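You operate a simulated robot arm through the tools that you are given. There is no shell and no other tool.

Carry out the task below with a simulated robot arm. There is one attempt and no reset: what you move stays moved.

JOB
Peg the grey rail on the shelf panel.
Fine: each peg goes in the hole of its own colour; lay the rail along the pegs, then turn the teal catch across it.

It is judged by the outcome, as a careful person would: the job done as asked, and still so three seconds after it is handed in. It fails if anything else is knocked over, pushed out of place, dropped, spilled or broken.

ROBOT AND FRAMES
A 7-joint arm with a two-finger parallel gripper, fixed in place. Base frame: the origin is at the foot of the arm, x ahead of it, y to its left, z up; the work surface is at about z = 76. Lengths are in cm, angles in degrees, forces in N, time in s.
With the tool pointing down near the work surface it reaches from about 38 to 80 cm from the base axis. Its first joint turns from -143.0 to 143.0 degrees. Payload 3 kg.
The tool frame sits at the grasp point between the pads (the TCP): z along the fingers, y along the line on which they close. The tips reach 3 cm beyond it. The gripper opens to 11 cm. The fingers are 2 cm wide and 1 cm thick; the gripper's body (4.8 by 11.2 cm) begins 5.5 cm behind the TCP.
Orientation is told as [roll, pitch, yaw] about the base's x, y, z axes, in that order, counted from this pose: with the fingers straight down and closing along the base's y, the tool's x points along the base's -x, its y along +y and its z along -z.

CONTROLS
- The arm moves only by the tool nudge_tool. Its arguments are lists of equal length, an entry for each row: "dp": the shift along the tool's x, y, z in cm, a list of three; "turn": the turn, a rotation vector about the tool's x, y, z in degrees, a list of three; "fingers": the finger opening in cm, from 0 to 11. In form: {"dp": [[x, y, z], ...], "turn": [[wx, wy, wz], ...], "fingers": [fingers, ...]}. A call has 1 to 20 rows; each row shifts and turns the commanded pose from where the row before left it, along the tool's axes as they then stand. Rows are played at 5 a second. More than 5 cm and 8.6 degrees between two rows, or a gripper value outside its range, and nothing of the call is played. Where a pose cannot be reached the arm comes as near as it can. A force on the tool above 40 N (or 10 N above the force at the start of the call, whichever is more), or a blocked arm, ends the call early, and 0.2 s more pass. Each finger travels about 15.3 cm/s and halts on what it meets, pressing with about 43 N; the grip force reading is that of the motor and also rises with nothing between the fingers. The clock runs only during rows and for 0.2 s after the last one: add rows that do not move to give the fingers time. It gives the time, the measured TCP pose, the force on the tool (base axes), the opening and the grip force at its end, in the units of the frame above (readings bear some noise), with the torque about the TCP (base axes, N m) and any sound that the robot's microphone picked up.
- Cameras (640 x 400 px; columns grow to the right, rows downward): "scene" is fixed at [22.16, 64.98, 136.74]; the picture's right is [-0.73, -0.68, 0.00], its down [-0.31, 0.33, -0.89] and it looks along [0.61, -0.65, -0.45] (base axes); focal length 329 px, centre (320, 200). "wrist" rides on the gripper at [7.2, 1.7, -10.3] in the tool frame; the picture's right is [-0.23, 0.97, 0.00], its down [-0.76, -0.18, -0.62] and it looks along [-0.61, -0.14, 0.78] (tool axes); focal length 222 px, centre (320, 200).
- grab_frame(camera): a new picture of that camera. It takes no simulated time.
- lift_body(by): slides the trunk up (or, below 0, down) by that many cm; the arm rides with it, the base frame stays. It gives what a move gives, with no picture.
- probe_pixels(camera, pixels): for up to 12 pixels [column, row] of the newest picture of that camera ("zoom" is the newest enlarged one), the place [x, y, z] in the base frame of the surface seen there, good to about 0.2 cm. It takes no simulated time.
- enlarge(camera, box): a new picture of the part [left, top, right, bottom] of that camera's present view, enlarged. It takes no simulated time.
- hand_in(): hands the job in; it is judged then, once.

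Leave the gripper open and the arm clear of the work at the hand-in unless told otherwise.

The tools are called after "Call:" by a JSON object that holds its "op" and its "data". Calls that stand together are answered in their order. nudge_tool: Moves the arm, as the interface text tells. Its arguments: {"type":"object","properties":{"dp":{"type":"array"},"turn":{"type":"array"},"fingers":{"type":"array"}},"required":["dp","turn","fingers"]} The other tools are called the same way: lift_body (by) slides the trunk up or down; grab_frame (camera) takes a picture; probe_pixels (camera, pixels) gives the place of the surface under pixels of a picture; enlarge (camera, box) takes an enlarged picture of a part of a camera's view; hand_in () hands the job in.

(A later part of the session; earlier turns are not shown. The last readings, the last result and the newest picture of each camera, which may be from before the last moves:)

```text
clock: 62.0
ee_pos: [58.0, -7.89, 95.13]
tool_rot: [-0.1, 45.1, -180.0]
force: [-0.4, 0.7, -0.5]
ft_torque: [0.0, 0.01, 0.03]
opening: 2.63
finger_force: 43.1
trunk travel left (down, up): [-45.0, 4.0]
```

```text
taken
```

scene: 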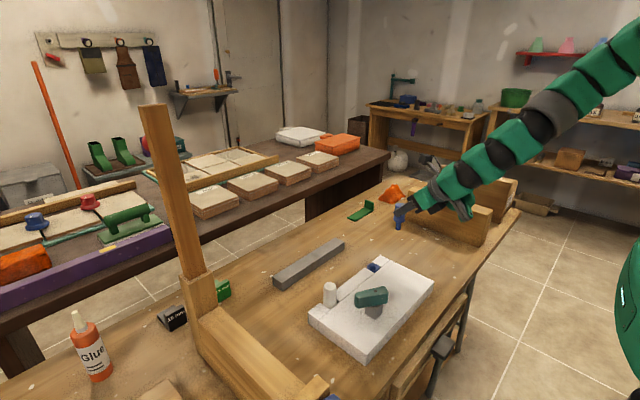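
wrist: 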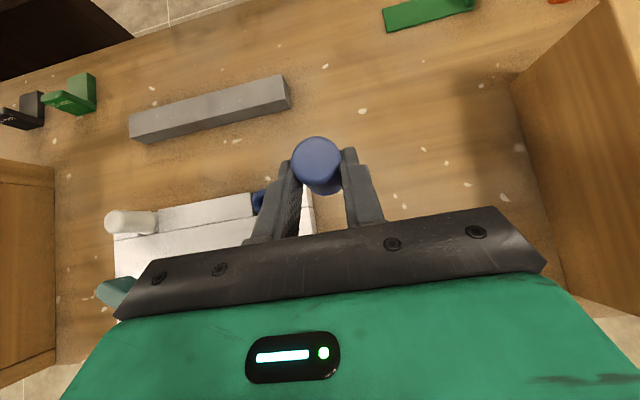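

Blue peg is pin-down. I measure the blue hole and the pin closely in the scene camera.

Call:
{"op": "enlarge", "data": {"camera": "scene", "box": [361, 256, 385, 276]}}

Call:
{"op": "probe_pixels", "data": {"camera": "zoom", "pixels": [[320, 130], [320, 260], [230, 200], [420, 200], [250, 150], [400, 150], [250, 240], [390, 240], [320, 100], [320, 300], [200, 200], [450, 200]]}}

Call:
{"op": "enlarge", "data": {"camera": "scene", "box": [388, 196, 412, 236]}}

```text
16.00 times, centred on (373, 266) of scene
```

zoom: 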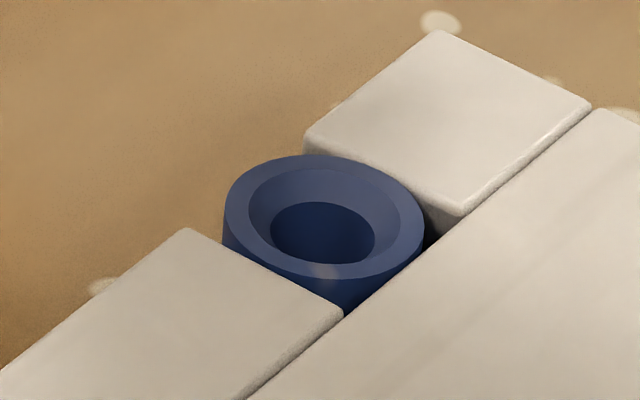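

```text
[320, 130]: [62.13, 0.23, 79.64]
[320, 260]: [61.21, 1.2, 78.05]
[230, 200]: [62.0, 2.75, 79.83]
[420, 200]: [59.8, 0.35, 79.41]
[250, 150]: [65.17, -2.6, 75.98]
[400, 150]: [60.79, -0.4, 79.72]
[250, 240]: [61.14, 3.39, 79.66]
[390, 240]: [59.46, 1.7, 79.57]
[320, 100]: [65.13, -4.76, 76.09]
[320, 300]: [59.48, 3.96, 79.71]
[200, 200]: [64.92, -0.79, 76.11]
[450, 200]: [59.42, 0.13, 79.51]
```

```text
10.00 times, centred on (400, 216) of scene
```

zoom: 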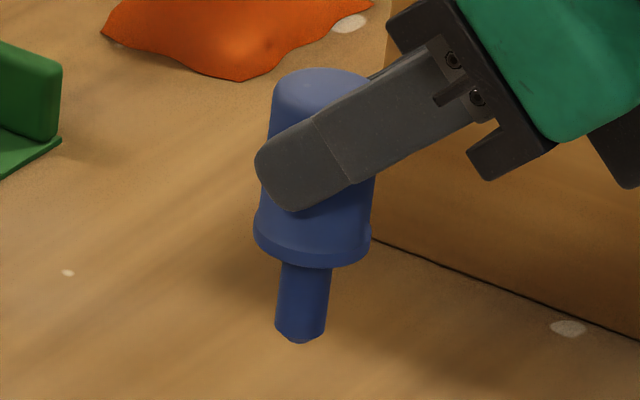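

I probe symmetric rim points of the blue hole, then the blue pin.

Call:
{"op": "probe_pixels", "data": {"camera": "zoom", "pixels": [[320, 95], [290, 85], [350, 85], [268, 225], [360, 225], [313, 240], [283, 290], [304, 290], [324, 290], [281, 320], [302, 320], [321, 320]]}}

Call:
{"op": "enlarge", "data": {"camera": "scene", "box": [361, 256, 385, 276]}}

Call:
{"op": "probe_pixels", "data": {"camera": "zoom", "pixels": [[230, 216], [417, 216], [323, 159], [323, 273], [262, 168], [385, 265], [385, 168], [262, 265]]}}

Call:
{"op": "enlarge", "data": {"camera": "wrist", "box": [270, 120, 370, 220]}}

Call:
{"op": "probe_pixels", "data": {"camera": "zoom", "pixels": [[210, 150], [390, 150], [300, 70], [300, 230], [230, 90], [370, 210], [370, 90], [230, 210]]}}

```text
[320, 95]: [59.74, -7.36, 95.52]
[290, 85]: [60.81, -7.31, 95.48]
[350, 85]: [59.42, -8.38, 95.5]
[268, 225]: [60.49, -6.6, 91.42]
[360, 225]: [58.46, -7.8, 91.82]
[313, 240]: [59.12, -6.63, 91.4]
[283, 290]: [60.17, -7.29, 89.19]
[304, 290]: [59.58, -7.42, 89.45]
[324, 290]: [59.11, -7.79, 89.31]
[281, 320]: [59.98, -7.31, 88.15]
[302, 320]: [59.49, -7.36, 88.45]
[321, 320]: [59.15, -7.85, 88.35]
```

```text
16.00 times, centred on (373, 266) of scene
```

zoom: 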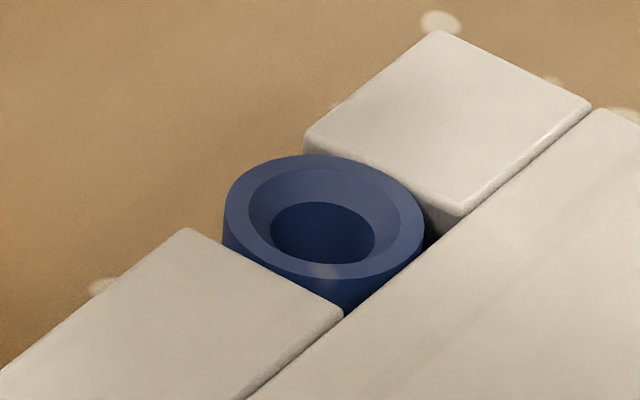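

```text
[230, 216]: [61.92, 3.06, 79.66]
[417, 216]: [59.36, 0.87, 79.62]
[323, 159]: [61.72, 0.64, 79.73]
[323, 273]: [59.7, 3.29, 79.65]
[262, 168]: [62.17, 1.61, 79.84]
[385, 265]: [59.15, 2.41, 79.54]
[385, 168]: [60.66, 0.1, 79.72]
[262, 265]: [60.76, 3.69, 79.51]
```

```text
4.00 times, centred on (320, 170) of wrist
```

zoom: 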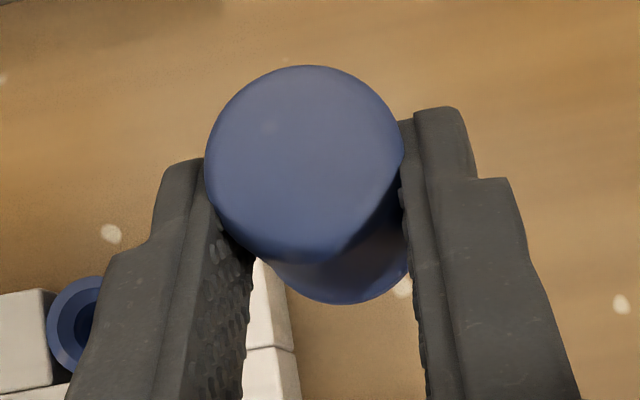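

```text
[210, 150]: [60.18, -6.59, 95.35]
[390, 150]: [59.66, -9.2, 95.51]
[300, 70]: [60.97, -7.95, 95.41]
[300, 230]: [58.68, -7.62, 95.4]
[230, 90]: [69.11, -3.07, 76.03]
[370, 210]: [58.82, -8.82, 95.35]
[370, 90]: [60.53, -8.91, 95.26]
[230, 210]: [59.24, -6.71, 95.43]
```

The blue hole is at about (60.55, 2.0) and the peg axis about 1.85 ahead of the TCP, vertical. I move over the hole and lower 6 cm to hover.

Call:
{"op": "nudge_tool", "data": {"dp": [[0.28, -4.9, 0.28], [0.28, -4.9, 0.28], [-1.41, 0, 1.41], [-1.41, 0, 1.41], [-1.41, 0, 1.41], [0, 0, 0]], "turn": [[0, 0, 0], [0, 0, 0], [0, 0, 0], [0, 0, 0], [0, 0, 0], [0, 0, 0]], "fingers": [2, 2, 2, 2, 2, 2]}}

Call:
{"op": "enlarge", "data": {"camera": "wrist", "box": [270, 120, 370, 220]}}

Call:
{"op": "enlarge", "data": {"camera": "scene", "box": [358, 245, 386, 275]}}

Call:
{"op": "probe_pixels", "data": {"camera": "zoom", "pixels": [[320, 130], [300, 130], [340, 130], [320, 160], [300, 160], [340, 160], [320, 100], [280, 160], [360, 160], [320, 180], [320, 200], [320, 220]]}}

```text
clock: 63.4
ee_pos: [58.85, 1.97, 89.11]
tool_rot: [-0.1, 45.1, -179.9]
force: [0.3, -0.9, 0.4]
ft_torque: [0.01, 0.02, -0.01]
opening: 2.61
finger_force: 43.1
trunk travel left (down, up): [-45.0, 4.0]
```

```text
4.00 times, centred on (320, 170) of wrist
```

zoom: 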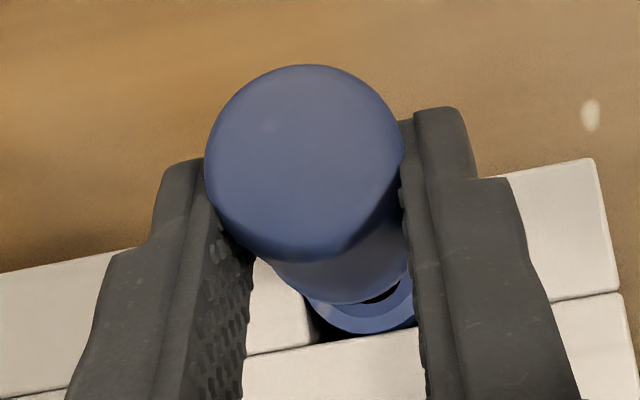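

```text
13.33 times, centred on (372, 260) of scene
```

zoom: 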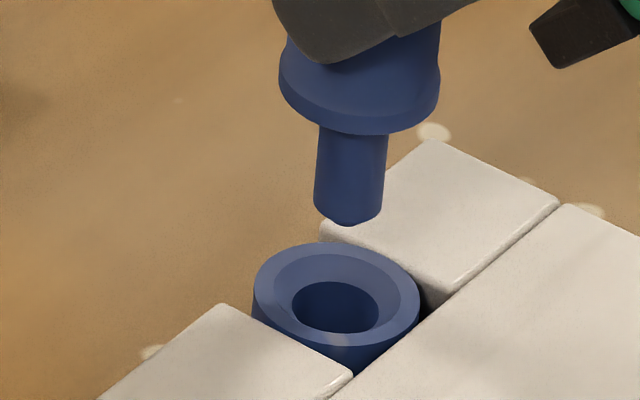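

```text
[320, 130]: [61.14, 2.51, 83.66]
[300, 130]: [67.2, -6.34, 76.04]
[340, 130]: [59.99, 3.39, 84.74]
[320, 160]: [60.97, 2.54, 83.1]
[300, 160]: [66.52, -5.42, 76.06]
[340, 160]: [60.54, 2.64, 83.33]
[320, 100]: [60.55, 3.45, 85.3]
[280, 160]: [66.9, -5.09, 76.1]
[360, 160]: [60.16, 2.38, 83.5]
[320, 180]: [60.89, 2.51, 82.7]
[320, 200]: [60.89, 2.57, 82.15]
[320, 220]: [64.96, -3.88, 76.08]
```

Pin and hole agree to about 0.1 cm. I lower 2 cm, then continue in small steps, watching the force.

Call:
{"op": "nudge_tool", "data": {"dp": [[-0.5, 0, 0.5], [-0.5, 0, 0.5], [-0.42, 0, 0.42], [-0.2, 0, 0.2], [-0.2, 0, 0.2], [-0.2, 0, 0.2], [0, 0, 0]], "turn": [[0, 0, 0], [0, 0, 0], [0, 0, 0], [0, 0, 0], [0, 0, 0], [0, 0, 0], [0, 0, 0]], "fingers": [2, 2, 2, 2, 2, 2, 2]}}

Call:
{"op": "enlarge", "data": {"camera": "scene", "box": [358, 245, 386, 275]}}

```text
clock: 65.0
ee_pos: [58.75, 1.74, 86.14]
tool_rot: [0.0, 45.1, -179.8]
force: [0.2, 0.3, 0.6]
ft_torque: [0.0, 0.01, -0.01]
opening: 2.64
finger_force: 43.1
trunk travel left (down, up): [-45.0, 4.0]
```

```text
13.33 times, centred on (372, 260) of scene
```

zoom: 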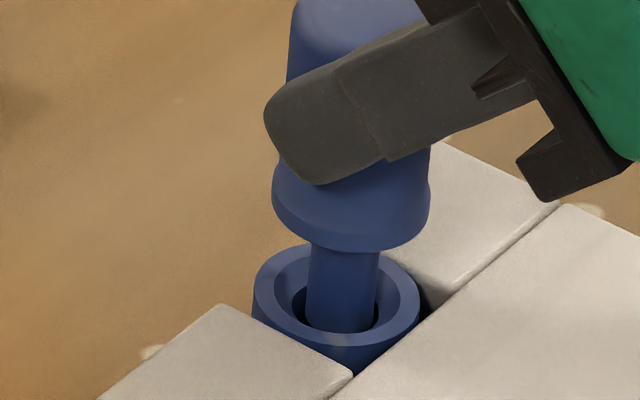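

The pin is in the hole mouth with no force. I continue down 1.1 cm in small steps.

Call:
{"op": "nudge_tool", "data": {"dp": [[-0.16, 0, 0.16], [-0.16, 0, 0.16], [-0.16, 0, 0.16], [-0.16, 0, 0.16], [-0.16, 0, 0.16], [0, 0, 0]], "turn": [[0, 0, 0], [0, 0, 0], [0, 0, 0], [0, 0, 0], [0, 0, 0], [0, 0, 0]], "fingers": [2, 2, 2, 2, 2, 2]}}

```text
clock: 66.4
ee_pos: [58.82, 1.9, 85.2]
tool_rot: [-0.1, 45.1, -180.0]
force: [1.0, 0.1, -0.6]
ft_torque: [0.02, -0.02, 0.02]
opening: 2.61
finger_force: 43.5
trunk travel left (down, up): [-45.0, 4.0]
```

Still free. I continue until the shoulder meets the rim.

Call:
{"op": "nudge_tool", "data": {"dp": [[-0.15, 0, 0.15], [-0.15, 0, 0.15], [-0.15, 0, 0.15], [-0.12, 0, 0.12], [-0.08, 0, 0.08], [-0.08, 0, 0.08], [0, 0, 0]], "turn": [[0, 0, 0], [0, 0, 0], [0, 0, 0], [0, 0, 0], [0, 0, 0], [0, 0, 0], [0, 0, 0]], "fingers": [2, 2, 2, 2, 2, 2, 2]}}

Call:
{"op": "enlarge", "data": {"camera": "scene", "box": [358, 245, 386, 275]}}

```text
clock: 68.0
ee_pos: [58.74, 1.88, 84.1]
tool_rot: [0.0, 45.2, -179.9]
force: [1.0, 0.9, 7.8]
ft_torque: [0.08, -0.08, 0.01]
opening: 2.64
finger_force: 43.2
trunk travel left (down, up): [-45.0, 4.0]
```

```text
13.33 times, centred on (372, 260) of scene
```

zoom: 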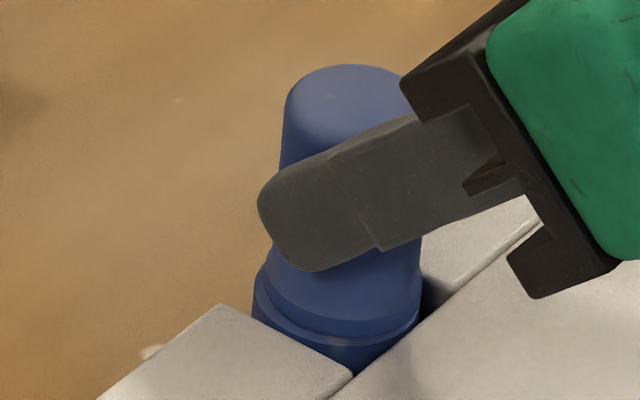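

The blue peg has seated (7.8 N upward). I open the fingers and retreat along the tool axis.

Call:
{"op": "nudge_tool", "data": {"dp": [[0, 0, 0], [0, 0, 0], [0, 0, 0], [0, 0, -1], [0, 0, -2.5], [0, 0, -4], [0, 0, -4], [0, 0, 0]], "turn": [[0, 0, 0], [0, 0, 0], [0, 0, 0], [0, 0, 0], [0, 0, 0], [0, 0, 0], [0, 0, 0], [0, 0, 0]], "fingers": [3.2, 4, 4.6, 4.6, 4.6, 4.6, 4.6, 4.6]}}

Call:
{"op": "grab_frame", "data": {"camera": "scene"}}

Call:
{"op": "enlarge", "data": {"camera": "scene", "box": [300, 235, 440, 340]}}

```text
clock: 69.8
ee_pos: [54.64, 1.77, 87.98]
tool_rot: [0.0, 45.0, -179.8]
force: [-0.2, -0.3, -0.3]
ft_torque: [0.02, -0.01, 0.01]
opening: 4.6
finger_force: 0.0
out of reach, approached as far as the arm can: row 6, 7
trunk travel left (down, up): [-45.0, 4.0]
```

```text
taken
```

scene: 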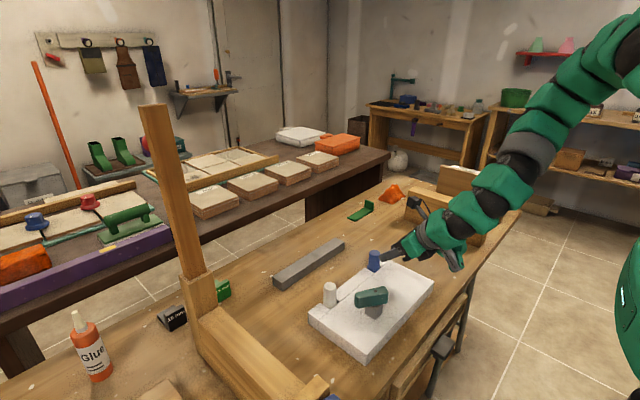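

```text
3.81 times, centred on (370, 288) of scene
```

zoom: 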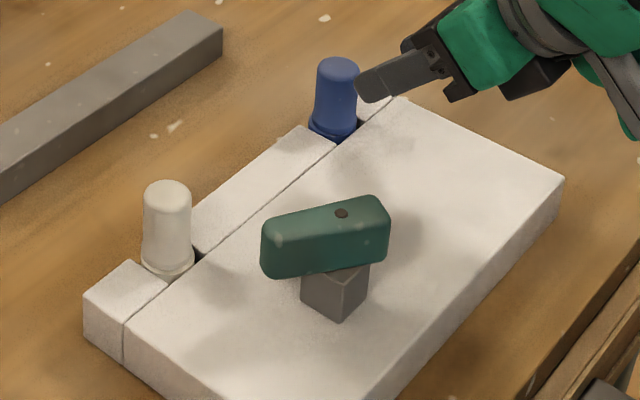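

Both pegs stand upright in their own-colour holes. Now I turn the tool to vertical (about tool y) and rise for handling the rail.

Call:
{"op": "nudge_tool", "data": {"dp": [[0, 0, 0], [0, 0, 0], [0, 0, 0], [0, 0, 0], [0, 0, 0], [0, 0, 0], [0, 0, -4], [0, 0, -4], [0, 0, -4], [0, 0, 0]], "turn": [[0, -7.5, 0], [0, -7.5, 0], [0, -7.5, 0], [0, -7.5, 0], [0, -7.5, 0], [0, -7.5, 0], [0, 0, 0], [0, 0, 0], [0, 0, 0], [0, 0, 0]], "fingers": [4.6, 4.6, 4.6, 4.6, 4.6, 4.6, 6, 6, 6, 6]}}

Call:
{"op": "grab_frame", "data": {"camera": "wrist"}}

```text
clock: 72.0
ee_pos: [54.62, 1.8, 100.27]
tool_rot: [0.9, 3.9, -179.8]
force: [-0.4, 0.4, 0.0]
ft_torque: [0.0, 0.01, -0.01]
opening: 6.04
finger_force: 0.1
out of reach, approached as far as the arm can: row 5
trunk travel left (down, up): [-45.0, 4.0]
```

```text
taken
```

wrist: 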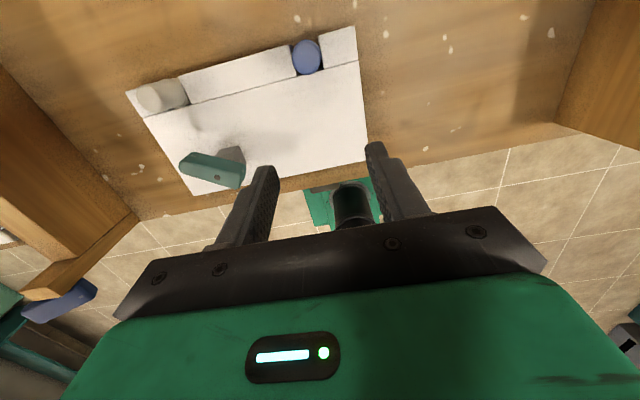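

The tool is nearly vertical. From here I measure the catch's reach in an enlarged wrist view.

Call:
{"op": "enlarge", "data": {"camera": "wrist", "box": [165, 130, 265, 200]}}

Call:
{"op": "enlarge", "data": {"camera": "scene", "box": [345, 275, 405, 330]}}

Call:
{"op": "probe_pixels", "data": {"camera": "zoom", "pixels": [[120, 160], [125, 140], [140, 180], [330, 70], [360, 100], [350, 80], [260, 115], [135, 250], [150, 270], [370, 210], [110, 200], [375, 110]]}}

```text
5.71 times, centred on (215, 165) of wrist
```

zoom: 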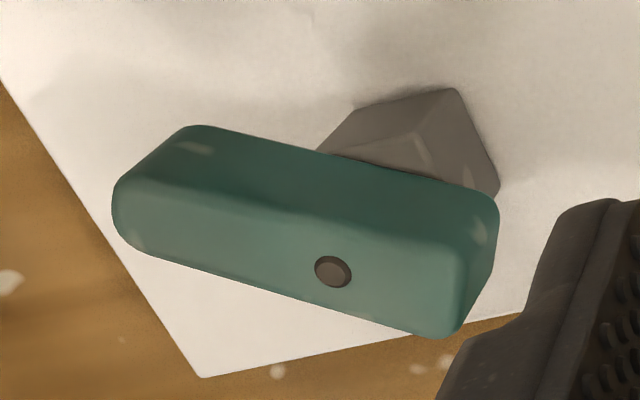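

```text
7.27 times, centred on (375, 302) of scene
```

zoom: 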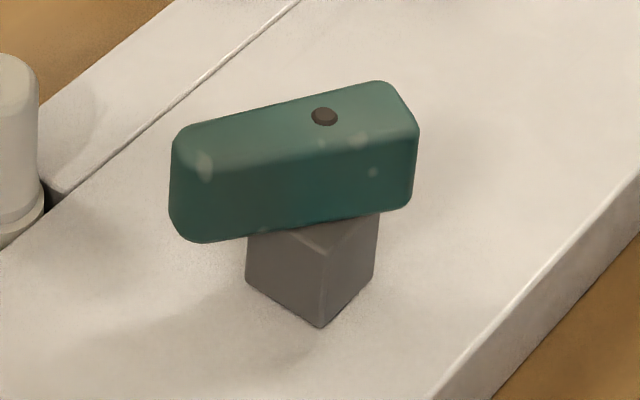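

```text
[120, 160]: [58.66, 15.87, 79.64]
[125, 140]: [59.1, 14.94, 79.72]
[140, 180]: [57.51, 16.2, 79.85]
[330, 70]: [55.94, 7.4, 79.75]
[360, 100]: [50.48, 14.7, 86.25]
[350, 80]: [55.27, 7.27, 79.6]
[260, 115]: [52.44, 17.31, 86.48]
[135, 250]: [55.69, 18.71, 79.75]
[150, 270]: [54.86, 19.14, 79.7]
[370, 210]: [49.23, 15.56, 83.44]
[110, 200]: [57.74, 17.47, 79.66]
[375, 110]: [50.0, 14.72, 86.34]
```

I probe the catch's ends and pivot properly.

Call:
{"op": "probe_pixels", "data": {"camera": "zoom", "pixels": [[178, 150], [190, 132], [205, 155], [176, 180], [178, 220], [190, 238], [380, 86], [405, 100], [414, 130], [408, 200], [324, 116], [290, 160]]}}

Call:
{"op": "enlarge", "data": {"camera": "wrist", "box": [165, 130, 265, 200]}}

Call:
{"op": "probe_pixels", "data": {"camera": "zoom", "pixels": [[120, 190], [122, 220], [140, 245], [165, 255], [195, 130], [130, 180], [440, 330], [470, 310], [490, 230], [490, 260], [333, 271], [300, 150]]}}

```text
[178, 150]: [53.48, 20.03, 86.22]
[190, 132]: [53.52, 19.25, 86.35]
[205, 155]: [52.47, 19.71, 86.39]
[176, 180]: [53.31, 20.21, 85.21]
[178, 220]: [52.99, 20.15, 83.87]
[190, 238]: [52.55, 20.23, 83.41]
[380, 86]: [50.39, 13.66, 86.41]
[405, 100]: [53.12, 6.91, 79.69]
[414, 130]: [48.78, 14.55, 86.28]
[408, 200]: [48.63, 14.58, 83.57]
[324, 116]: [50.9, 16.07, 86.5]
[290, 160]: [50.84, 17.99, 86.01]
```

```text
5.71 times, centred on (215, 165) of wrist
```

zoom: 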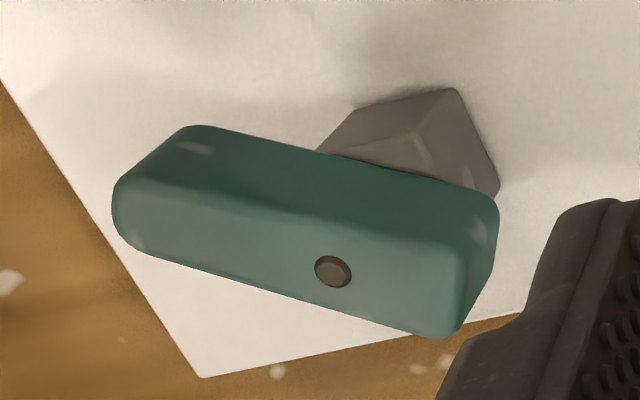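

```text
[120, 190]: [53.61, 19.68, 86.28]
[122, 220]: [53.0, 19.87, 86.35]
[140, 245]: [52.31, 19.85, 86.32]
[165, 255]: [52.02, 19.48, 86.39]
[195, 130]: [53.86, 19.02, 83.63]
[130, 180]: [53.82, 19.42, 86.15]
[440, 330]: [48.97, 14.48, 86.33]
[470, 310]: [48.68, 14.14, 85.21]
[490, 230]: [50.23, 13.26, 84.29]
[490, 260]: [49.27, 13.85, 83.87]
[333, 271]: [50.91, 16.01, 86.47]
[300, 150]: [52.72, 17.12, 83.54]
```

The catch is 2 cm wide and its long arm reaches about 4.75 cm from the pivot at (50.9, 16.05). Before planning the rail position I need the rail's exact width. I straighten the tool, turn its closing line along x (tool z by -90°) and move toward the rail.

Call:
{"op": "nudge_tool", "data": {"dp": [[0, 0, 0], [0, 0, 0], [0, 0, 0], [0, 0, 0], [0, 0, 0], [0, 0, 0], [0, 0, 0], [0, 0, 0], [0, 0, 0], [0, 0, 0], [0, 0, 0], [0, 0, 0], [0, 0, 0]], "turn": [[0.9, -3.9, 0], [0, 0, -8.2], [0, 0, -8.2], [0, 0, -8.2], [0, 0, -8.2], [0, 0, -8.2], [0, 0, -8.2], [0, 0, -8.2], [0, 0, -8.2], [0, 0, -8.2], [0, 0, -8.2], [0, 0, -8], [0, 0, 0]], "fingers": [6, 6, 6, 6, 6, 6, 6, 6, 6, 6, 6, 6, 6]}}

Call:
{"op": "grab_frame", "data": {"camera": "wrist"}}

```text
clock: 74.8
ee_pos: [54.35, 1.69, 99.97]
tool_rot: [-0.1, 0.0, -89.8]
force: [-0.1, -0.3, 0.4]
ft_torque: [0.0, 0.03, 0.01]
opening: 6.02
finger_force: 0.2
trunk travel left (down, up): [-45.0, 4.0]
```

```text
taken
```

wrist: 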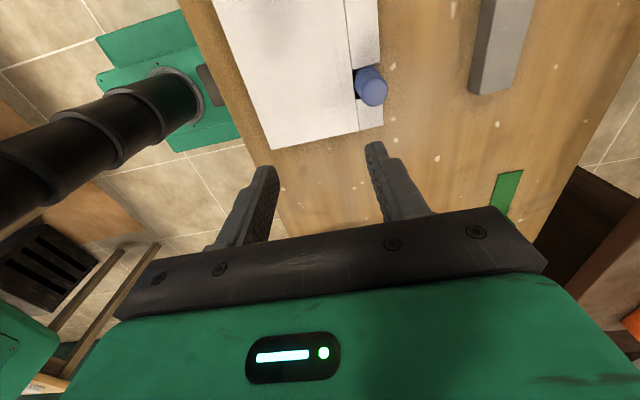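

Closing line is now along x. I move above the rail's middle at about (76.4, 10.3, 90).

Call:
{"op": "nudge_tool", "data": {"dp": [[1.43, 3.67, 0], [1.43, 3.67, 1], [1.43, 3.67, 2], [1.43, 3.67, 2.5], [1.43, 3.67, 2.5], [1.43, 3.67, 2], [0, 0, 0]], "turn": [[0, 0, 0], [0, 0, 0], [0, 0, 0], [0, 0, 0], [0, 0, 0], [0, 0, 0], [0, 0, 0]], "fingers": [6, 6, 6, 6, 6, 6, 6]}}

Call:
{"op": "grab_frame", "data": {"camera": "wrist"}}

Call:
{"op": "grab_frame", "data": {"camera": "scene"}}

```text
clock: 76.4
ee_pos: [69.04, 7.21, 94.41]
tool_rot: [-0.1, -0.1, -90.0]
force: [-0.1, 0.3, -0.2]
ft_torque: [-0.02, 0.01, -0.02]
opening: 6.01
finger_force: 0.1
out of reach, approached as far as the arm can: row 5, 6
trunk travel left (down, up): [-45.0, 4.0]
```

```text
taken
```

wrist: 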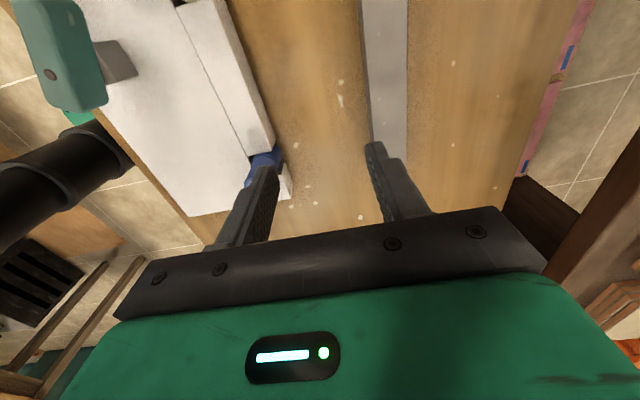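

```text
taken
```

scene: 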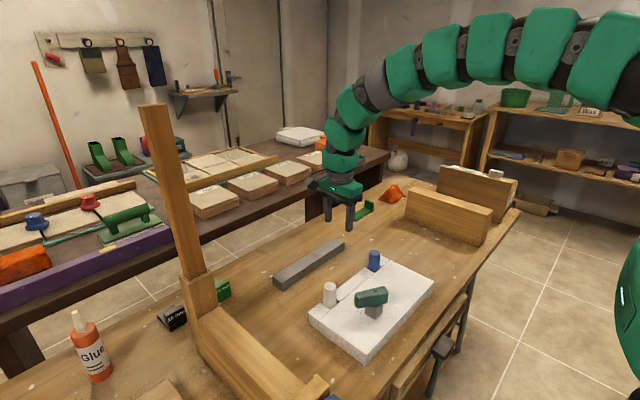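

The arm is at its stretch limit with the trunk raised. I move back and up a little, then lower the trunk 10 cm.

Call:
{"op": "nudge_tool", "data": {"dp": [[0, -2, -2], [0, -2, -2], [0, 0, 0]], "turn": [[0, 0, 0], [0, 0, 0], [0, 0, 0]], "fingers": [6, 6, 6]}}

Call:
{"op": "lift_body", "data": {"by": -10}}

```text
clock: 77.2
ee_pos: [64.98, 7.02, 98.35]
tool_rot: [-0.2, 0.0, -90.0]
force: [0.1, -0.4, 0.4]
ft_torque: [0.0, 0.0, 0.01]
opening: 6.02
finger_force: 0.0
trunk travel left (down, up): [-45.0, 4.0]
```

```text
clock: 78.5
ee_pos: [65.06, 7.0, 88.45]
tool_rot: [-0.1, 0.0, -90.0]
force: [-1.0, 0.7, -0.8]
ft_torque: [-0.02, -0.02, -0.01]
opening: 6.0
finger_force: 0.0
trunk travel left (down, up): [-35.0, 14.0]
```

Now I move over the rail's middle.

Call:
{"op": "nudge_tool", "data": {"dp": [[1.1, 3.8, 0], [1.1, 3.8, 0.8], [1.1, 3.8, 1.2], [0, 0, 0]], "turn": [[0, 0, 0], [0, 0, 0], [0, 0, 0], [0, 0, 0]], "fingers": [6, 6, 6, 6]}}

Call:
{"op": "grab_frame", "data": {"camera": "wrist"}}

Call:
{"op": "enlarge", "data": {"camera": "scene", "box": [260, 180, 400, 290]}}

```text
clock: 79.5
ee_pos: [70.4, 7.93, 88.54]
tool_rot: [0.0, 0.1, -90.0]
force: [0.2, -0.2, 0.4]
ft_torque: [0.0, -0.03, -0.02]
opening: 6.0
finger_force: 0.1
out of reach, approached as far as the arm can: row 2, 3
trunk travel left (down, up): [-35.0, 14.0]
```

```text
taken
```

wrist: 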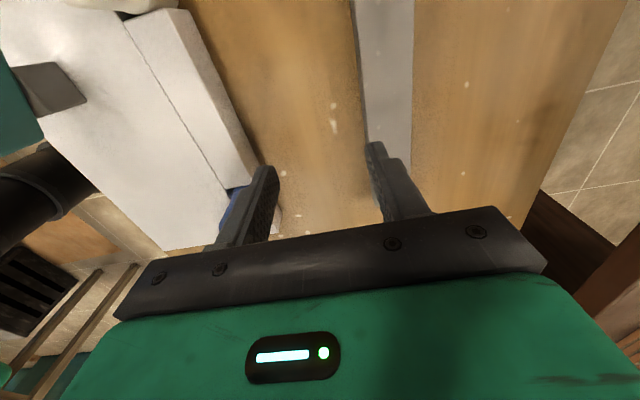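

```text
3.64 times, centred on (330, 235) of scene
```

zoom: 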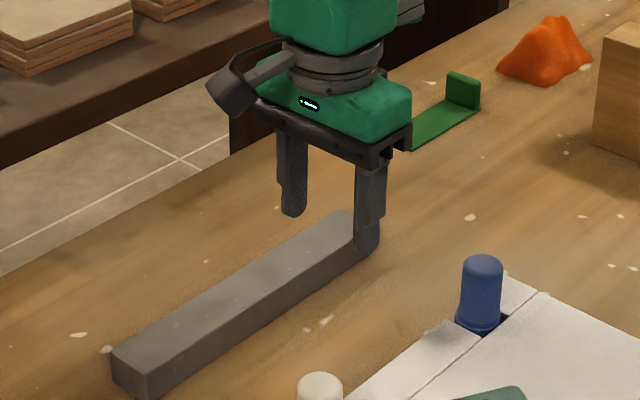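

Still at the stretch limit; the shoulder must come lower. I retreat back and up over the panel, then lower the trunk by 16.

Call:
{"op": "nudge_tool", "data": {"dp": [[0, -2.6, -3.5], [0, -2.6, -3.5], [0, -2.6, -3.5], [0, -2.6, -3.5], [0, -2.6, -3.5], [0, 0, 0]], "turn": [[0, 0, 0], [0, 0, 0], [0, 0, 0], [0, 0, 0], [0, 0, 0], [0, 0, 0]], "fingers": [6, 6, 6, 6, 6, 6]}}

```text
clock: 80.9
ee_pos: [57.31, 8.35, 106.1]
tool_rot: [-0.2, 0.1, -90.0]
force: [-0.3, -0.7, -0.9]
ft_torque: [0.01, -0.02, -0.01]
opening: 5.97
finger_force: 0.0
trunk travel left (down, up): [-35.0, 14.0]
```

Now at z=106. I lower the trunk 16 cm (TCP to about z=90, above pegs and clear of the catch).

Call:
{"op": "lift_body", "data": {"by": -16}}

Call:
{"op": "nudge_tool", "data": {"dp": [[0.5, 4.5, 0], [0.5, 4.5, 0], [0.5, 4.5, 0.5], [0.4, 4.5, 1.5], [0, 1, 2], [0, 0, 0]], "turn": [[0, 0, 0], [0, 0, 0], [0, 0, 0], [0, 0, 0], [0, 0, 0], [0, 0, 0]], "fingers": [6, 6, 6, 6, 6, 6]}}

Call:
{"op": "grab_frame", "data": {"camera": "wrist"}}

Call:
{"op": "enlarge", "data": {"camera": "scene", "box": [240, 180, 380, 290]}}

```text
clock: 82.8
ee_pos: [57.29, 8.36, 90.13]
tool_rot: [-0.1, 0.0, -90.0]
force: [0.3, 0.0, 0.2]
ft_torque: [-0.01, -0.01, 0.01]
opening: 6.0
finger_force: 0.0
trunk travel left (down, up): [-19.0, 30.0]
```

```text
clock: 84.2
ee_pos: [71.83, 9.69, 88.66]
tool_rot: [-0.1, -0.1, -90.1]
force: [0.0, -0.6, 0.3]
ft_torque: [-0.01, 0.02, 0.01]
opening: 6.01
finger_force: 0.0
out of reach, approached as far as the arm can: row 4, 5
trunk travel left (down, up): [-19.0, 30.0]
```

```text
taken
```

wrist: 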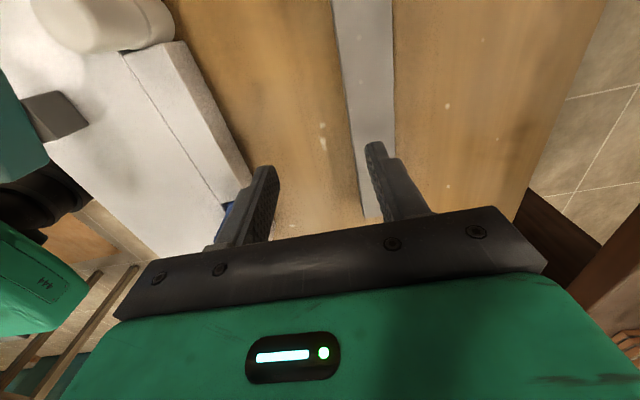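

```text
3.64 times, centred on (310, 235) of scene
```

zoom: 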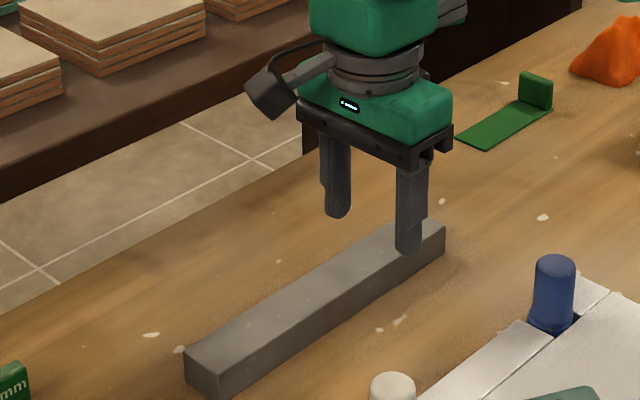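

Only x=71.8 is reached. I look at the whole arm to see what limits it.

Call:
{"op": "grab_frame", "data": {"camera": "scene"}}

```text
taken
```

scene: 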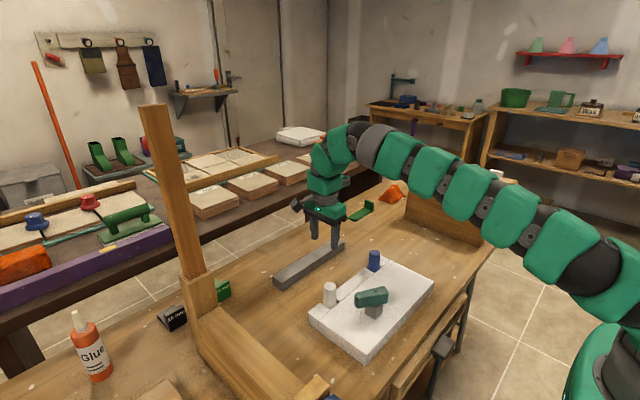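

The arm is straight but rising toward the wrist: the shoulder is now too low. Trunk 0 puts the shoulder level with the wrist when working at the table, so I raise it back by 16 and then lower the tool in place to z≈85.

Call:
{"op": "lift_body", "data": {"by": 16}}

Call:
{"op": "nudge_tool", "data": {"dp": [[0, 0, 4], [0, 0, 4], [0, 0, 4], [0, 0, 4], [0, 0, 3.5], [0, 0, 0]], "turn": [[0, 0, 0], [0, 0, 0], [0, 0, 0], [0, 0, 0], [0, 0, 0], [0, 0, 0]], "fingers": [6, 6, 6, 6, 6, 6]}}

```text
clock: 86.0
ee_pos: [71.82, 9.48, 104.58]
tool_rot: [-0.1, -0.1, -90.0]
force: [0.0, -0.3, -0.7]
ft_torque: [0.04, 0.0, 0.02]
opening: 6.02
finger_force: 0.0
trunk travel left (down, up): [-35.0, 14.0]
```

```text
clock: 87.4
ee_pos: [70.12, 7.02, 86.91]
tool_rot: [0.0, -0.1, -90.0]
force: [0.8, 0.4, -0.3]
ft_torque: [0.01, -0.01, -0.01]
opening: 6.02
finger_force: 0.1
out of reach, approached as far as the arm can: row 2, 3, 4, 5
trunk travel left (down, up): [-35.0, 14.0]
```

Going lower shrank the reach and shifted y, so a joint limit seems to be involved rather than pure stretch. I test whether the tool yaw matters: rotate about tool z by -90° (back to the starting yaw) here in free space and try reaching out.

Call:
{"op": "nudge_tool", "data": {"dp": [[0, -1, -1], [0, 0, 0], [0, 0, 0], [0, 0, 0], [0, 0, 0], [0, 0, 0], [0, 0, 0], [0, 0, 0], [0, 0, 0], [0, 0, 0], [0, 0, 0], [0, 0, 0], [0, 0, 0]], "turn": [[0, 0, 0], [0, 0, -8.2], [0, 0, -8.2], [0, 0, -8.2], [0, 0, -8.2], [0, 0, -8.2], [0, 0, -8.2], [0, 0, -8.2], [0, 0, -8.2], [0, 0, -8.2], [0, 0, -8.2], [0, 0, -8], [0, 0, 0]], "fingers": [6, 6, 6, 6, 6, 6, 6, 6, 6, 6, 6, 6, 6]}}

Call:
{"op": "nudge_tool", "data": {"dp": [[-1, 0, 0], [-1, 0, 0], [-1, 0, 0], [-1, 0, 0], [-1, 0, 0], [-1, 0, 0], [0, 0, 0]], "turn": [[0, 0, 0], [0, 0, 0], [0, 0, 0], [0, 0, 0], [0, 0, 0], [0, 0, 0], [0, 0, 0]], "fingers": [6, 6, 6, 6, 6, 6, 6]}}

```text
clock: 90.2
ee_pos: [68.0, 7.69, 88.01]
tool_rot: [-0.5, -0.1, -0.3]
force: [-1.2, -0.5, 0.1]
ft_torque: [-0.01, 0.0, 0.01]
opening: 6.0
finger_force: 0.1
out of reach, approached as far as the arm can: row 12
trunk travel left (down, up): [-35.0, 14.0]
```

```text
clock: 91.8
ee_pos: [68.73, 9.7, 88.79]
tool_rot: [-0.4, -0.1, -0.3]
force: [0.1, -0.2, 0.4]
ft_torque: [-0.05, 0.02, 0.02]
opening: 5.99
finger_force: 0.0
out of reach, approached as far as the arm can: row 1, 2, 3, 4, 5, 6
trunk travel left (down, up): [-35.0, 14.0]
```

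Yaw has only a small effect. I look at the arm's shape here.

Call:
{"op": "grab_frame", "data": {"camera": "scene"}}

```text
taken
```

scene: 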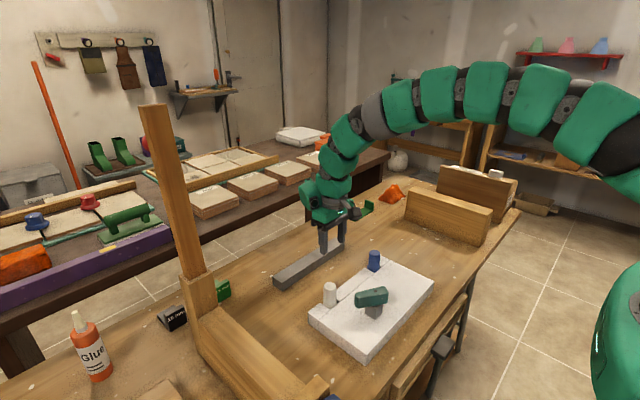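

The arm arches over several joints, and a lower shoulder relative to the tool gave more reach. I test the equivalent of the lowest trunk: rise to z≈113 while turning back to the closing-along-x yaw, then reach outward in small steps.

Call:
{"op": "nudge_tool", "data": {"dp": [[0, 0, -2.2], [0, 0, -2.2], [0, 0, -2.2], [0, 0, -2.2], [0, 0, -2.2], [0, 0, -2.2], [0, 0, -2.2], [0, 0, -2.2], [0, 0, -2.2], [0, 0, -2.2], [0, 0, -2.2], [0, 0, 0]], "turn": [[0.4, 0, 0], [0, 0, 8.2], [0, 0, 8.2], [0, 0, 8.2], [0, 0, 8.2], [0, 0, 8.2], [0, 0, 8.2], [0, 0, 8.2], [0, 0, 8.2], [0, 0, 8.2], [0, 0, 8.2], [0, 0, 7.7]], "fingers": [6, 6, 6, 6, 6, 6, 6, 6, 6, 6, 6, 6]}}

Call:
{"op": "nudge_tool", "data": {"dp": [[0, 1, 0], [0, 1, 0], [0, 1, 0], [0, 1, 0], [0, 1, 0], [0, 1, 0], [0, 1, 0], [0, 1, 0], [0, 0, 0]], "turn": [[0, 0, 0], [0, 0, 0], [0, 0, 0], [0, 0, 0], [0, 0, 0], [0, 0, 0], [0, 0, 0], [0, 0, 0], [0, 0, 0]], "fingers": [6, 6, 6, 6, 6, 6, 6, 6, 6]}}

```text
clock: 94.4
ee_pos: [68.83, 9.86, 112.91]
tool_rot: [-0.1, -0.5, -89.8]
force: [-0.1, -0.1, 0.0]
ft_torque: [-0.06, 0.03, 0.02]
opening: 5.97
finger_force: 0.0
trunk travel left (down, up): [-35.0, 14.0]
```

```text
clock: 96.4
ee_pos: [70.95, 9.63, 112.8]
tool_rot: [-0.2, -0.4, -89.7]
force: [-0.2, 0.2, 0.7]
ft_torque: [0.02, 0.02, -0.02]
opening: 6.03
finger_force: 0.1
out of reach, approached as far as the arm can: row 3, 4, 5, 6, 7, 8
trunk travel left (down, up): [-35.0, 14.0]
```

The maximum radius with the tool vertical is about 72.5, but the rail's centre is at 77. So I will first draw the rail about 7.5 cm closer: tool tilted forward, fingers spread along y, hooked behind the rail's far face, pulling it straight toward me over the free table. First, trunk down 15 and back to a handy pose.

Call:
{"op": "lift_body", "data": {"by": -15}}

Call:
{"op": "nudge_tool", "data": {"dp": [[0, -2, 0], [0, -2, 0], [0, -2, 0], [0, 0, 0], [0, 0, 0], [0, 0, 0], [0, 0, 0], [0, 0, 0], [0, 0, 0], [0, 0, 0], [0, 0, 0], [0, 0, 0], [0, 0, 0], [0, 0, 0], [0, 0, 0]], "turn": [[0, 0, 0], [0, 0, 0], [0, 0, 0], [0, 0, -8.2], [0, 0, -8.2], [0, 0, -8.2], [0, 0, -8.2], [0, 0, -8.2], [0, 0, -8.2], [0, 0, -8.2], [0, 0, -8.2], [0, 0, -8.2], [0, 0, -8.2], [0, 0, -8], [0, 0, 0]], "fingers": [6, 6, 6, 7, 8, 9, 10, 11, 11, 11, 11, 11, 11, 11, 11]}}

Call:
{"op": "nudge_tool", "data": {"dp": [[0, 0, 0], [0, 0, 0], [0, 0, 0], [0, 0, 0], [0, 0, 0]], "turn": [[0, -7, 0], [0, -7, 0], [0, -7, 0], [0, -7, 0], [0, 0, 0]], "fingers": [11, 11, 11, 11, 11]}}

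```text
clock: 98.1
ee_pos: [70.89, 9.56, 97.81]
tool_rot: [-0.1, -0.6, -89.7]
force: [0.1, -0.2, 0.5]
ft_torque: [-0.02, 0.0, 0.02]
opening: 6.02
finger_force: 0.0
trunk travel left (down, up): [-20.0, 29.0]
```

```text
clock: 101.3
ee_pos: [64.88, 9.56, 97.76]
tool_rot: [-0.4, 0.1, 0.4]
force: [0.6, 0.6, 0.3]
ft_torque: [-0.02, -0.03, 0.05]
opening: 10.98
finger_force: 0.0
trunk travel left (down, up): [-20.0, 29.0]
```

```text
clock: 102.5
ee_pos: [64.9, 9.54, 97.77]
tool_rot: [-0.5, -28.0, 0.5]
force: [-0.6, -0.1, -0.1]
ft_torque: [0.01, 0.01, 0.01]
opening: 11.01
finger_force: 0.1
trunk travel left (down, up): [-20.0, 29.0]
```

Tilt is -28°, fingers open 11. I reach out over the rail to about (80.2, 10.2, 89.8).

Call:
{"op": "nudge_tool", "data": {"dp": [[-1.4, 0.1, 2.03], [-1.4, 0.1, 2.03], [-1.4, 0.1, 2.03], [-1.4, 0.1, 2.03], [-1.4, 0.1, 2.03], [-1.4, 0.1, 2.03], [-1.4, 0.1, 2.03], [0, 0, 0]], "turn": [[0, 0, 0], [0, 0, 0], [0, 0, 0], [0, 0, 0], [0, 0, 0], [0, 0, 0], [0, 0, 0], [0, 0, 0]], "fingers": [11, 11, 11, 11, 11, 11, 11, 11]}}

Call:
{"op": "grab_frame", "data": {"camera": "wrist"}}

Call:
{"op": "enlarge", "data": {"camera": "scene", "box": [230, 170, 390, 300]}}

```text
clock: 104.3
ee_pos: [80.35, 10.29, 89.92]
tool_rot: [-0.6, -27.8, 0.6]
force: [-0.7, 0.6, 0.5]
ft_torque: [0.04, -0.04, 0.0]
opening: 10.99
finger_force: 0.2
trunk travel left (down, up): [-20.0, 29.0]
```

```text
taken
```

wrist: 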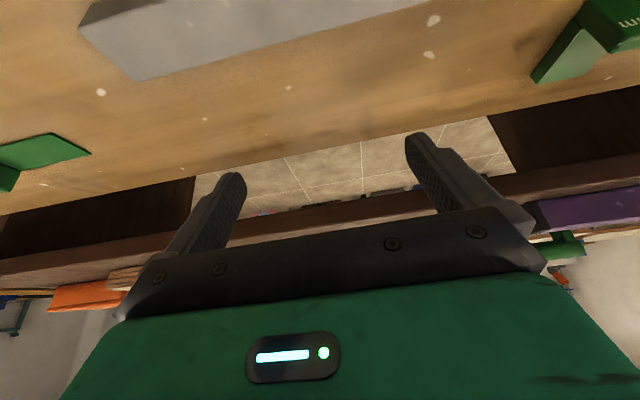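

```text
3.08 times, centred on (310, 235) of scene
```

zoom: 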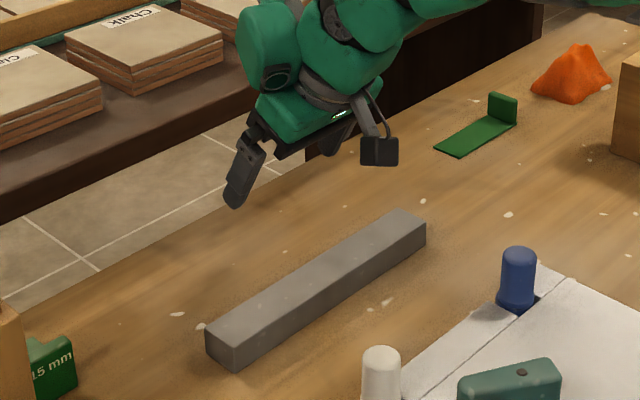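

The reach is fine with this tilt. I probe the rail's far edge from here.

Call:
{"op": "probe_pixels", "data": {"camera": "wrist", "pixels": [[200, 55], [250, 45], [300, 33], [350, 22], [145, 75], [200, 62], [250, 50], [300, 38], [110, 50], [90, 20], [240, 130], [420, 80]]}}

Call:
{"op": "enlarge", "data": {"camera": "wrist", "box": [70, 0, 430, 110]}}

```text
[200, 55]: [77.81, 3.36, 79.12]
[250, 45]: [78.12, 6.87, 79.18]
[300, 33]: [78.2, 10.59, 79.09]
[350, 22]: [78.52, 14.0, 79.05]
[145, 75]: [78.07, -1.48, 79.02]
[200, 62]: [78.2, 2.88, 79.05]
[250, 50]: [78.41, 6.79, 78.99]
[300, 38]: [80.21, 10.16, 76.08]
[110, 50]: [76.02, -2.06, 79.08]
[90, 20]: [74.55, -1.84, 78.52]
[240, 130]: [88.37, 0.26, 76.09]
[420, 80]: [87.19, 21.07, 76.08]
```

```text
1.78 times, centred on (250, 55) of wrist
```

zoom: 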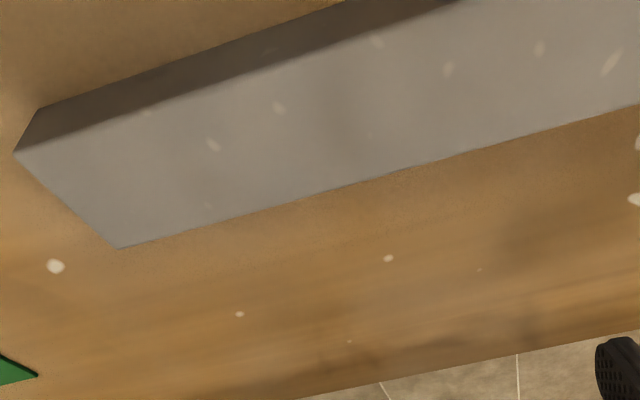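

The rail's far top edge runs from x≈78.2 to 78.7. My fingers' back faces will be at about x=79.4 at rail height, so I descend straight behind it to TCP z≈79.7.

Call:
{"op": "nudge_tool", "data": {"dp": [[1.2, 0, 2.25], [1.2, 0, 2.25], [1.2, 0, 2.25], [0.9, 0, 1.7], [0.25, 0, 0.5], [0, 0, 0]], "turn": [[0, 0, 0], [0, 0, 0], [0, 0, 0], [0, 0, 0], [0, 0, 0], [0, 0, 0]], "fingers": [11, 11, 11, 11, 11, 11]}}

Call:
{"op": "enlarge", "data": {"camera": "scene", "box": [230, 190, 370, 300]}}

Call:
{"op": "grab_frame", "data": {"camera": "wrist"}}

```text
clock: 105.7
ee_pos: [80.36, 10.1, 79.66]
tool_rot: [-0.5, -27.9, 0.6]
force: [0.8, 0.0, 0.5]
ft_torque: [0.01, -0.03, -0.03]
opening: 10.99
finger_force: 0.0
trunk travel left (down, up): [-20.0, 29.0]
```

```text
3.64 times, centred on (300, 245) of scene
```

zoom: 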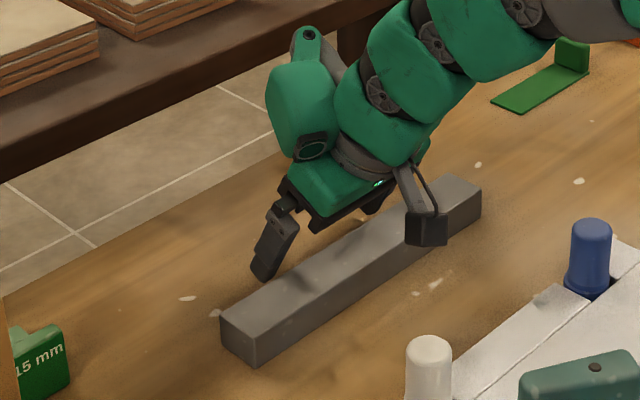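

```text
taken
```

wrist: 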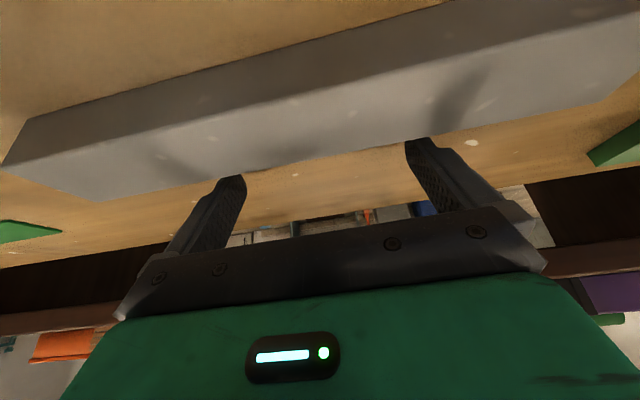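

The fingers are behind the rail. I pull straight toward -x slowly, 8.4 cm in 14 steps.

Call:
{"op": "nudge_tool", "data": {"dp": [[0.53, 0, -0.281], [0.53, 0, -0.281], [0.53, 0, -0.281], [0.53, 0, -0.281], [0.53, 0, -0.281], [0.53, 0, -0.281], [0.53, 0, -0.281], [0, 0, 0]], "turn": [[0, 0, 0], [0, 0, 0], [0, 0, 0], [0, 0, 0], [0, 0, 0], [0, 0, 0], [0, 0, 0], [0, 0, 0]], "fingers": [11, 11, 11, 11, 11, 11, 11, 11]}}

Call:
{"op": "enlarge", "data": {"camera": "scene", "box": [230, 190, 390, 310]}}

```text
clock: 107.5
ee_pos: [75.95, 10.23, 79.8]
tool_rot: [-0.5, -27.8, 0.6]
force: [1.8, -0.5, 2.1]
ft_torque: [-0.14, 0.04, 0.09]
opening: 11.01
finger_force: 0.0
trunk travel left (down, up): [-20.0, 29.0]
```

```text
3.33 times, centred on (310, 250) of scene
```

zoom: 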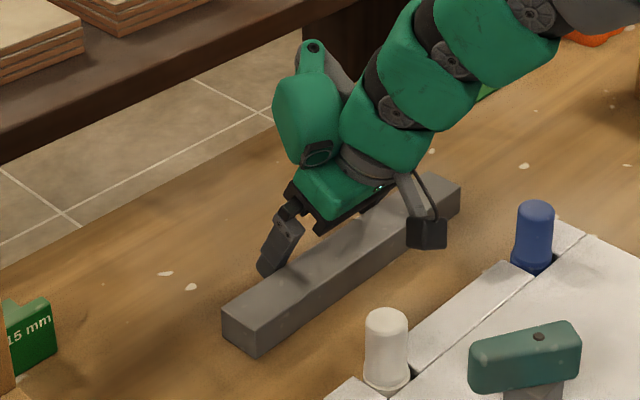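

The rail slides straight with little force. I continue another 4.1 cm.

Call:
{"op": "nudge_tool", "data": {"dp": [[0.52, 0, -0.277], [0.52, 0, -0.277], [0.52, 0, -0.277], [0.52, 0, -0.277], [0.52, 0, -0.277], [0.52, 0, -0.277], [0.52, 0, -0.277], [0, 0, 0]], "turn": [[0, 0, 0], [0, 0, 0], [0, 0, 0], [0, 0, 0], [0, 0, 0], [0, 0, 0], [0, 0, 0], [0, 0, 0]], "fingers": [11, 11, 11, 11, 11, 11, 11, 11]}}

Call:
{"op": "enlarge", "data": {"camera": "scene", "box": [250, 190, 410, 310]}}

```text
clock: 109.3
ee_pos: [71.89, 10.26, 79.96]
tool_rot: [-0.5, -28.1, 0.5]
force: [2.3, 0.2, 5.0]
ft_torque: [0.1, -0.01, -0.03]
opening: 11.01
finger_force: 0.0
trunk travel left (down, up): [-20.0, 29.0]
```

```text
3.33 times, centred on (330, 250) of scene
```

zoom: 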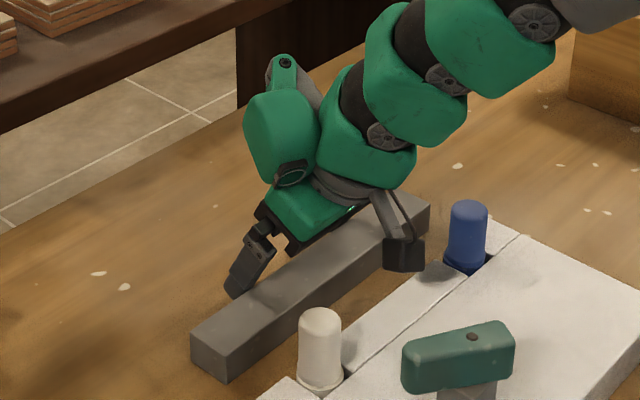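

The rail's centre is now near x≈69. I free the fingers (+0.8 in x), rise, move back, and return the tool to vertical with the closing line along x.

Call:
{"op": "nudge_tool", "data": {"dp": [[-0.706, 0, 0.375], [-1.56, 0, -2.94], [-1.56, 0, -2.94], [-1.56, 0, -2.94], [-1.2, 0, -2.3], [1.7, 0, -3], [1.7, 0, -3], [1.7, 0, -3], [0, 0, 0]], "turn": [[0, 0, 0], [0, 0, 0], [0, 0, 0], [0, 0, 0], [0, 0, 0], [0, 0, 0], [0, 0, 0], [0, 0, 0], [0, 0, 0]], "fingers": [11, 11, 11, 11, 11, 10, 8, 7, 7]}}

Call:
{"op": "nudge_tool", "data": {"dp": [[0, 0, 0], [0, 0, 0], [0, 0, 0], [0, 0, 0], [0, 0, 0], [0, 0, 0], [0, 0, 0], [0, 0, 0], [0, 0, 0], [0, 0, 0], [0, 0, 0], [0, 0, 0], [0, 0, 0], [0, 0, 0], [0, 0, 0], [0, 0, 0]], "turn": [[-0.5, 7, 0], [0, 7, 0], [0, 7, 0], [0, 7, 0], [0, 0, 8.2], [0, 0, 8.2], [0, 0, 8.2], [0, 0, 8.2], [0, 0, 8.2], [0, 0, 8.2], [0, 0, 8.2], [0, 0, 8.2], [0, 0, 8.2], [0, 0, 8.2], [0, 0, 8.2], [0, 0, 0]], "fingers": [7, 7, 7, 7, 7, 7, 7, 7, 7, 7, 7, 7, 7, 7, 7, 7]}}

Call:
{"op": "grab_frame", "data": {"camera": "wrist"}}

Call:
{"op": "grab_frame", "data": {"camera": "scene"}}

```text
clock: 111.3
ee_pos: [63.92, 10.3, 97.71]
tool_rot: [-0.5, -27.9, 0.5]
force: [0.8, -0.1, -0.2]
ft_torque: [0.0, 0.0, -0.01]
opening: 6.98
finger_force: 0.1
trunk travel left (down, up): [-20.0, 29.0]
```

```text
clock: 114.7
ee_pos: [63.87, 10.39, 97.87]
tool_rot: [-0.1, 0.0, -89.8]
force: [-0.3, 0.0, -0.8]
ft_torque: [0.02, 0.02, 0.02]
opening: 6.98
finger_force: 0.1
trunk travel left (down, up): [-20.0, 29.0]
```

```text
taken
```

wrist: 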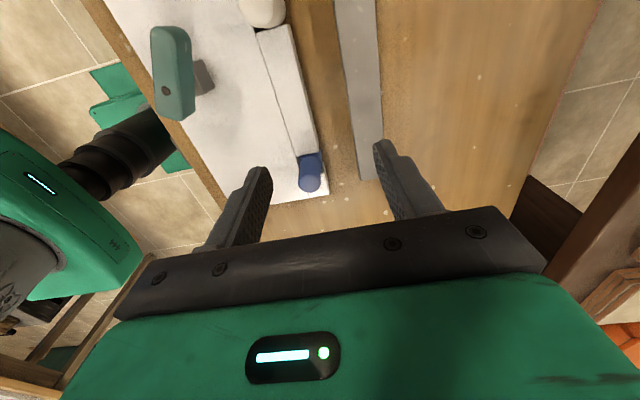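

```text
taken
```

scene: 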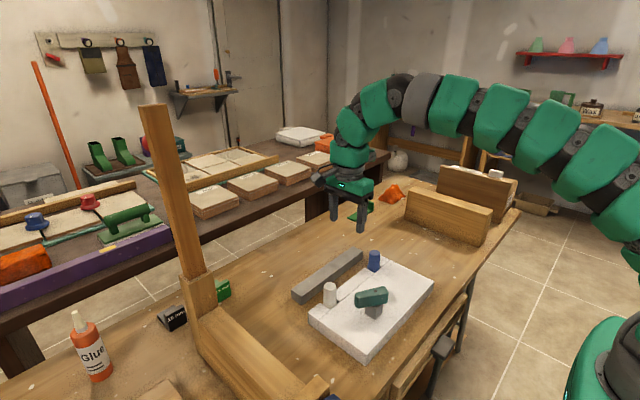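

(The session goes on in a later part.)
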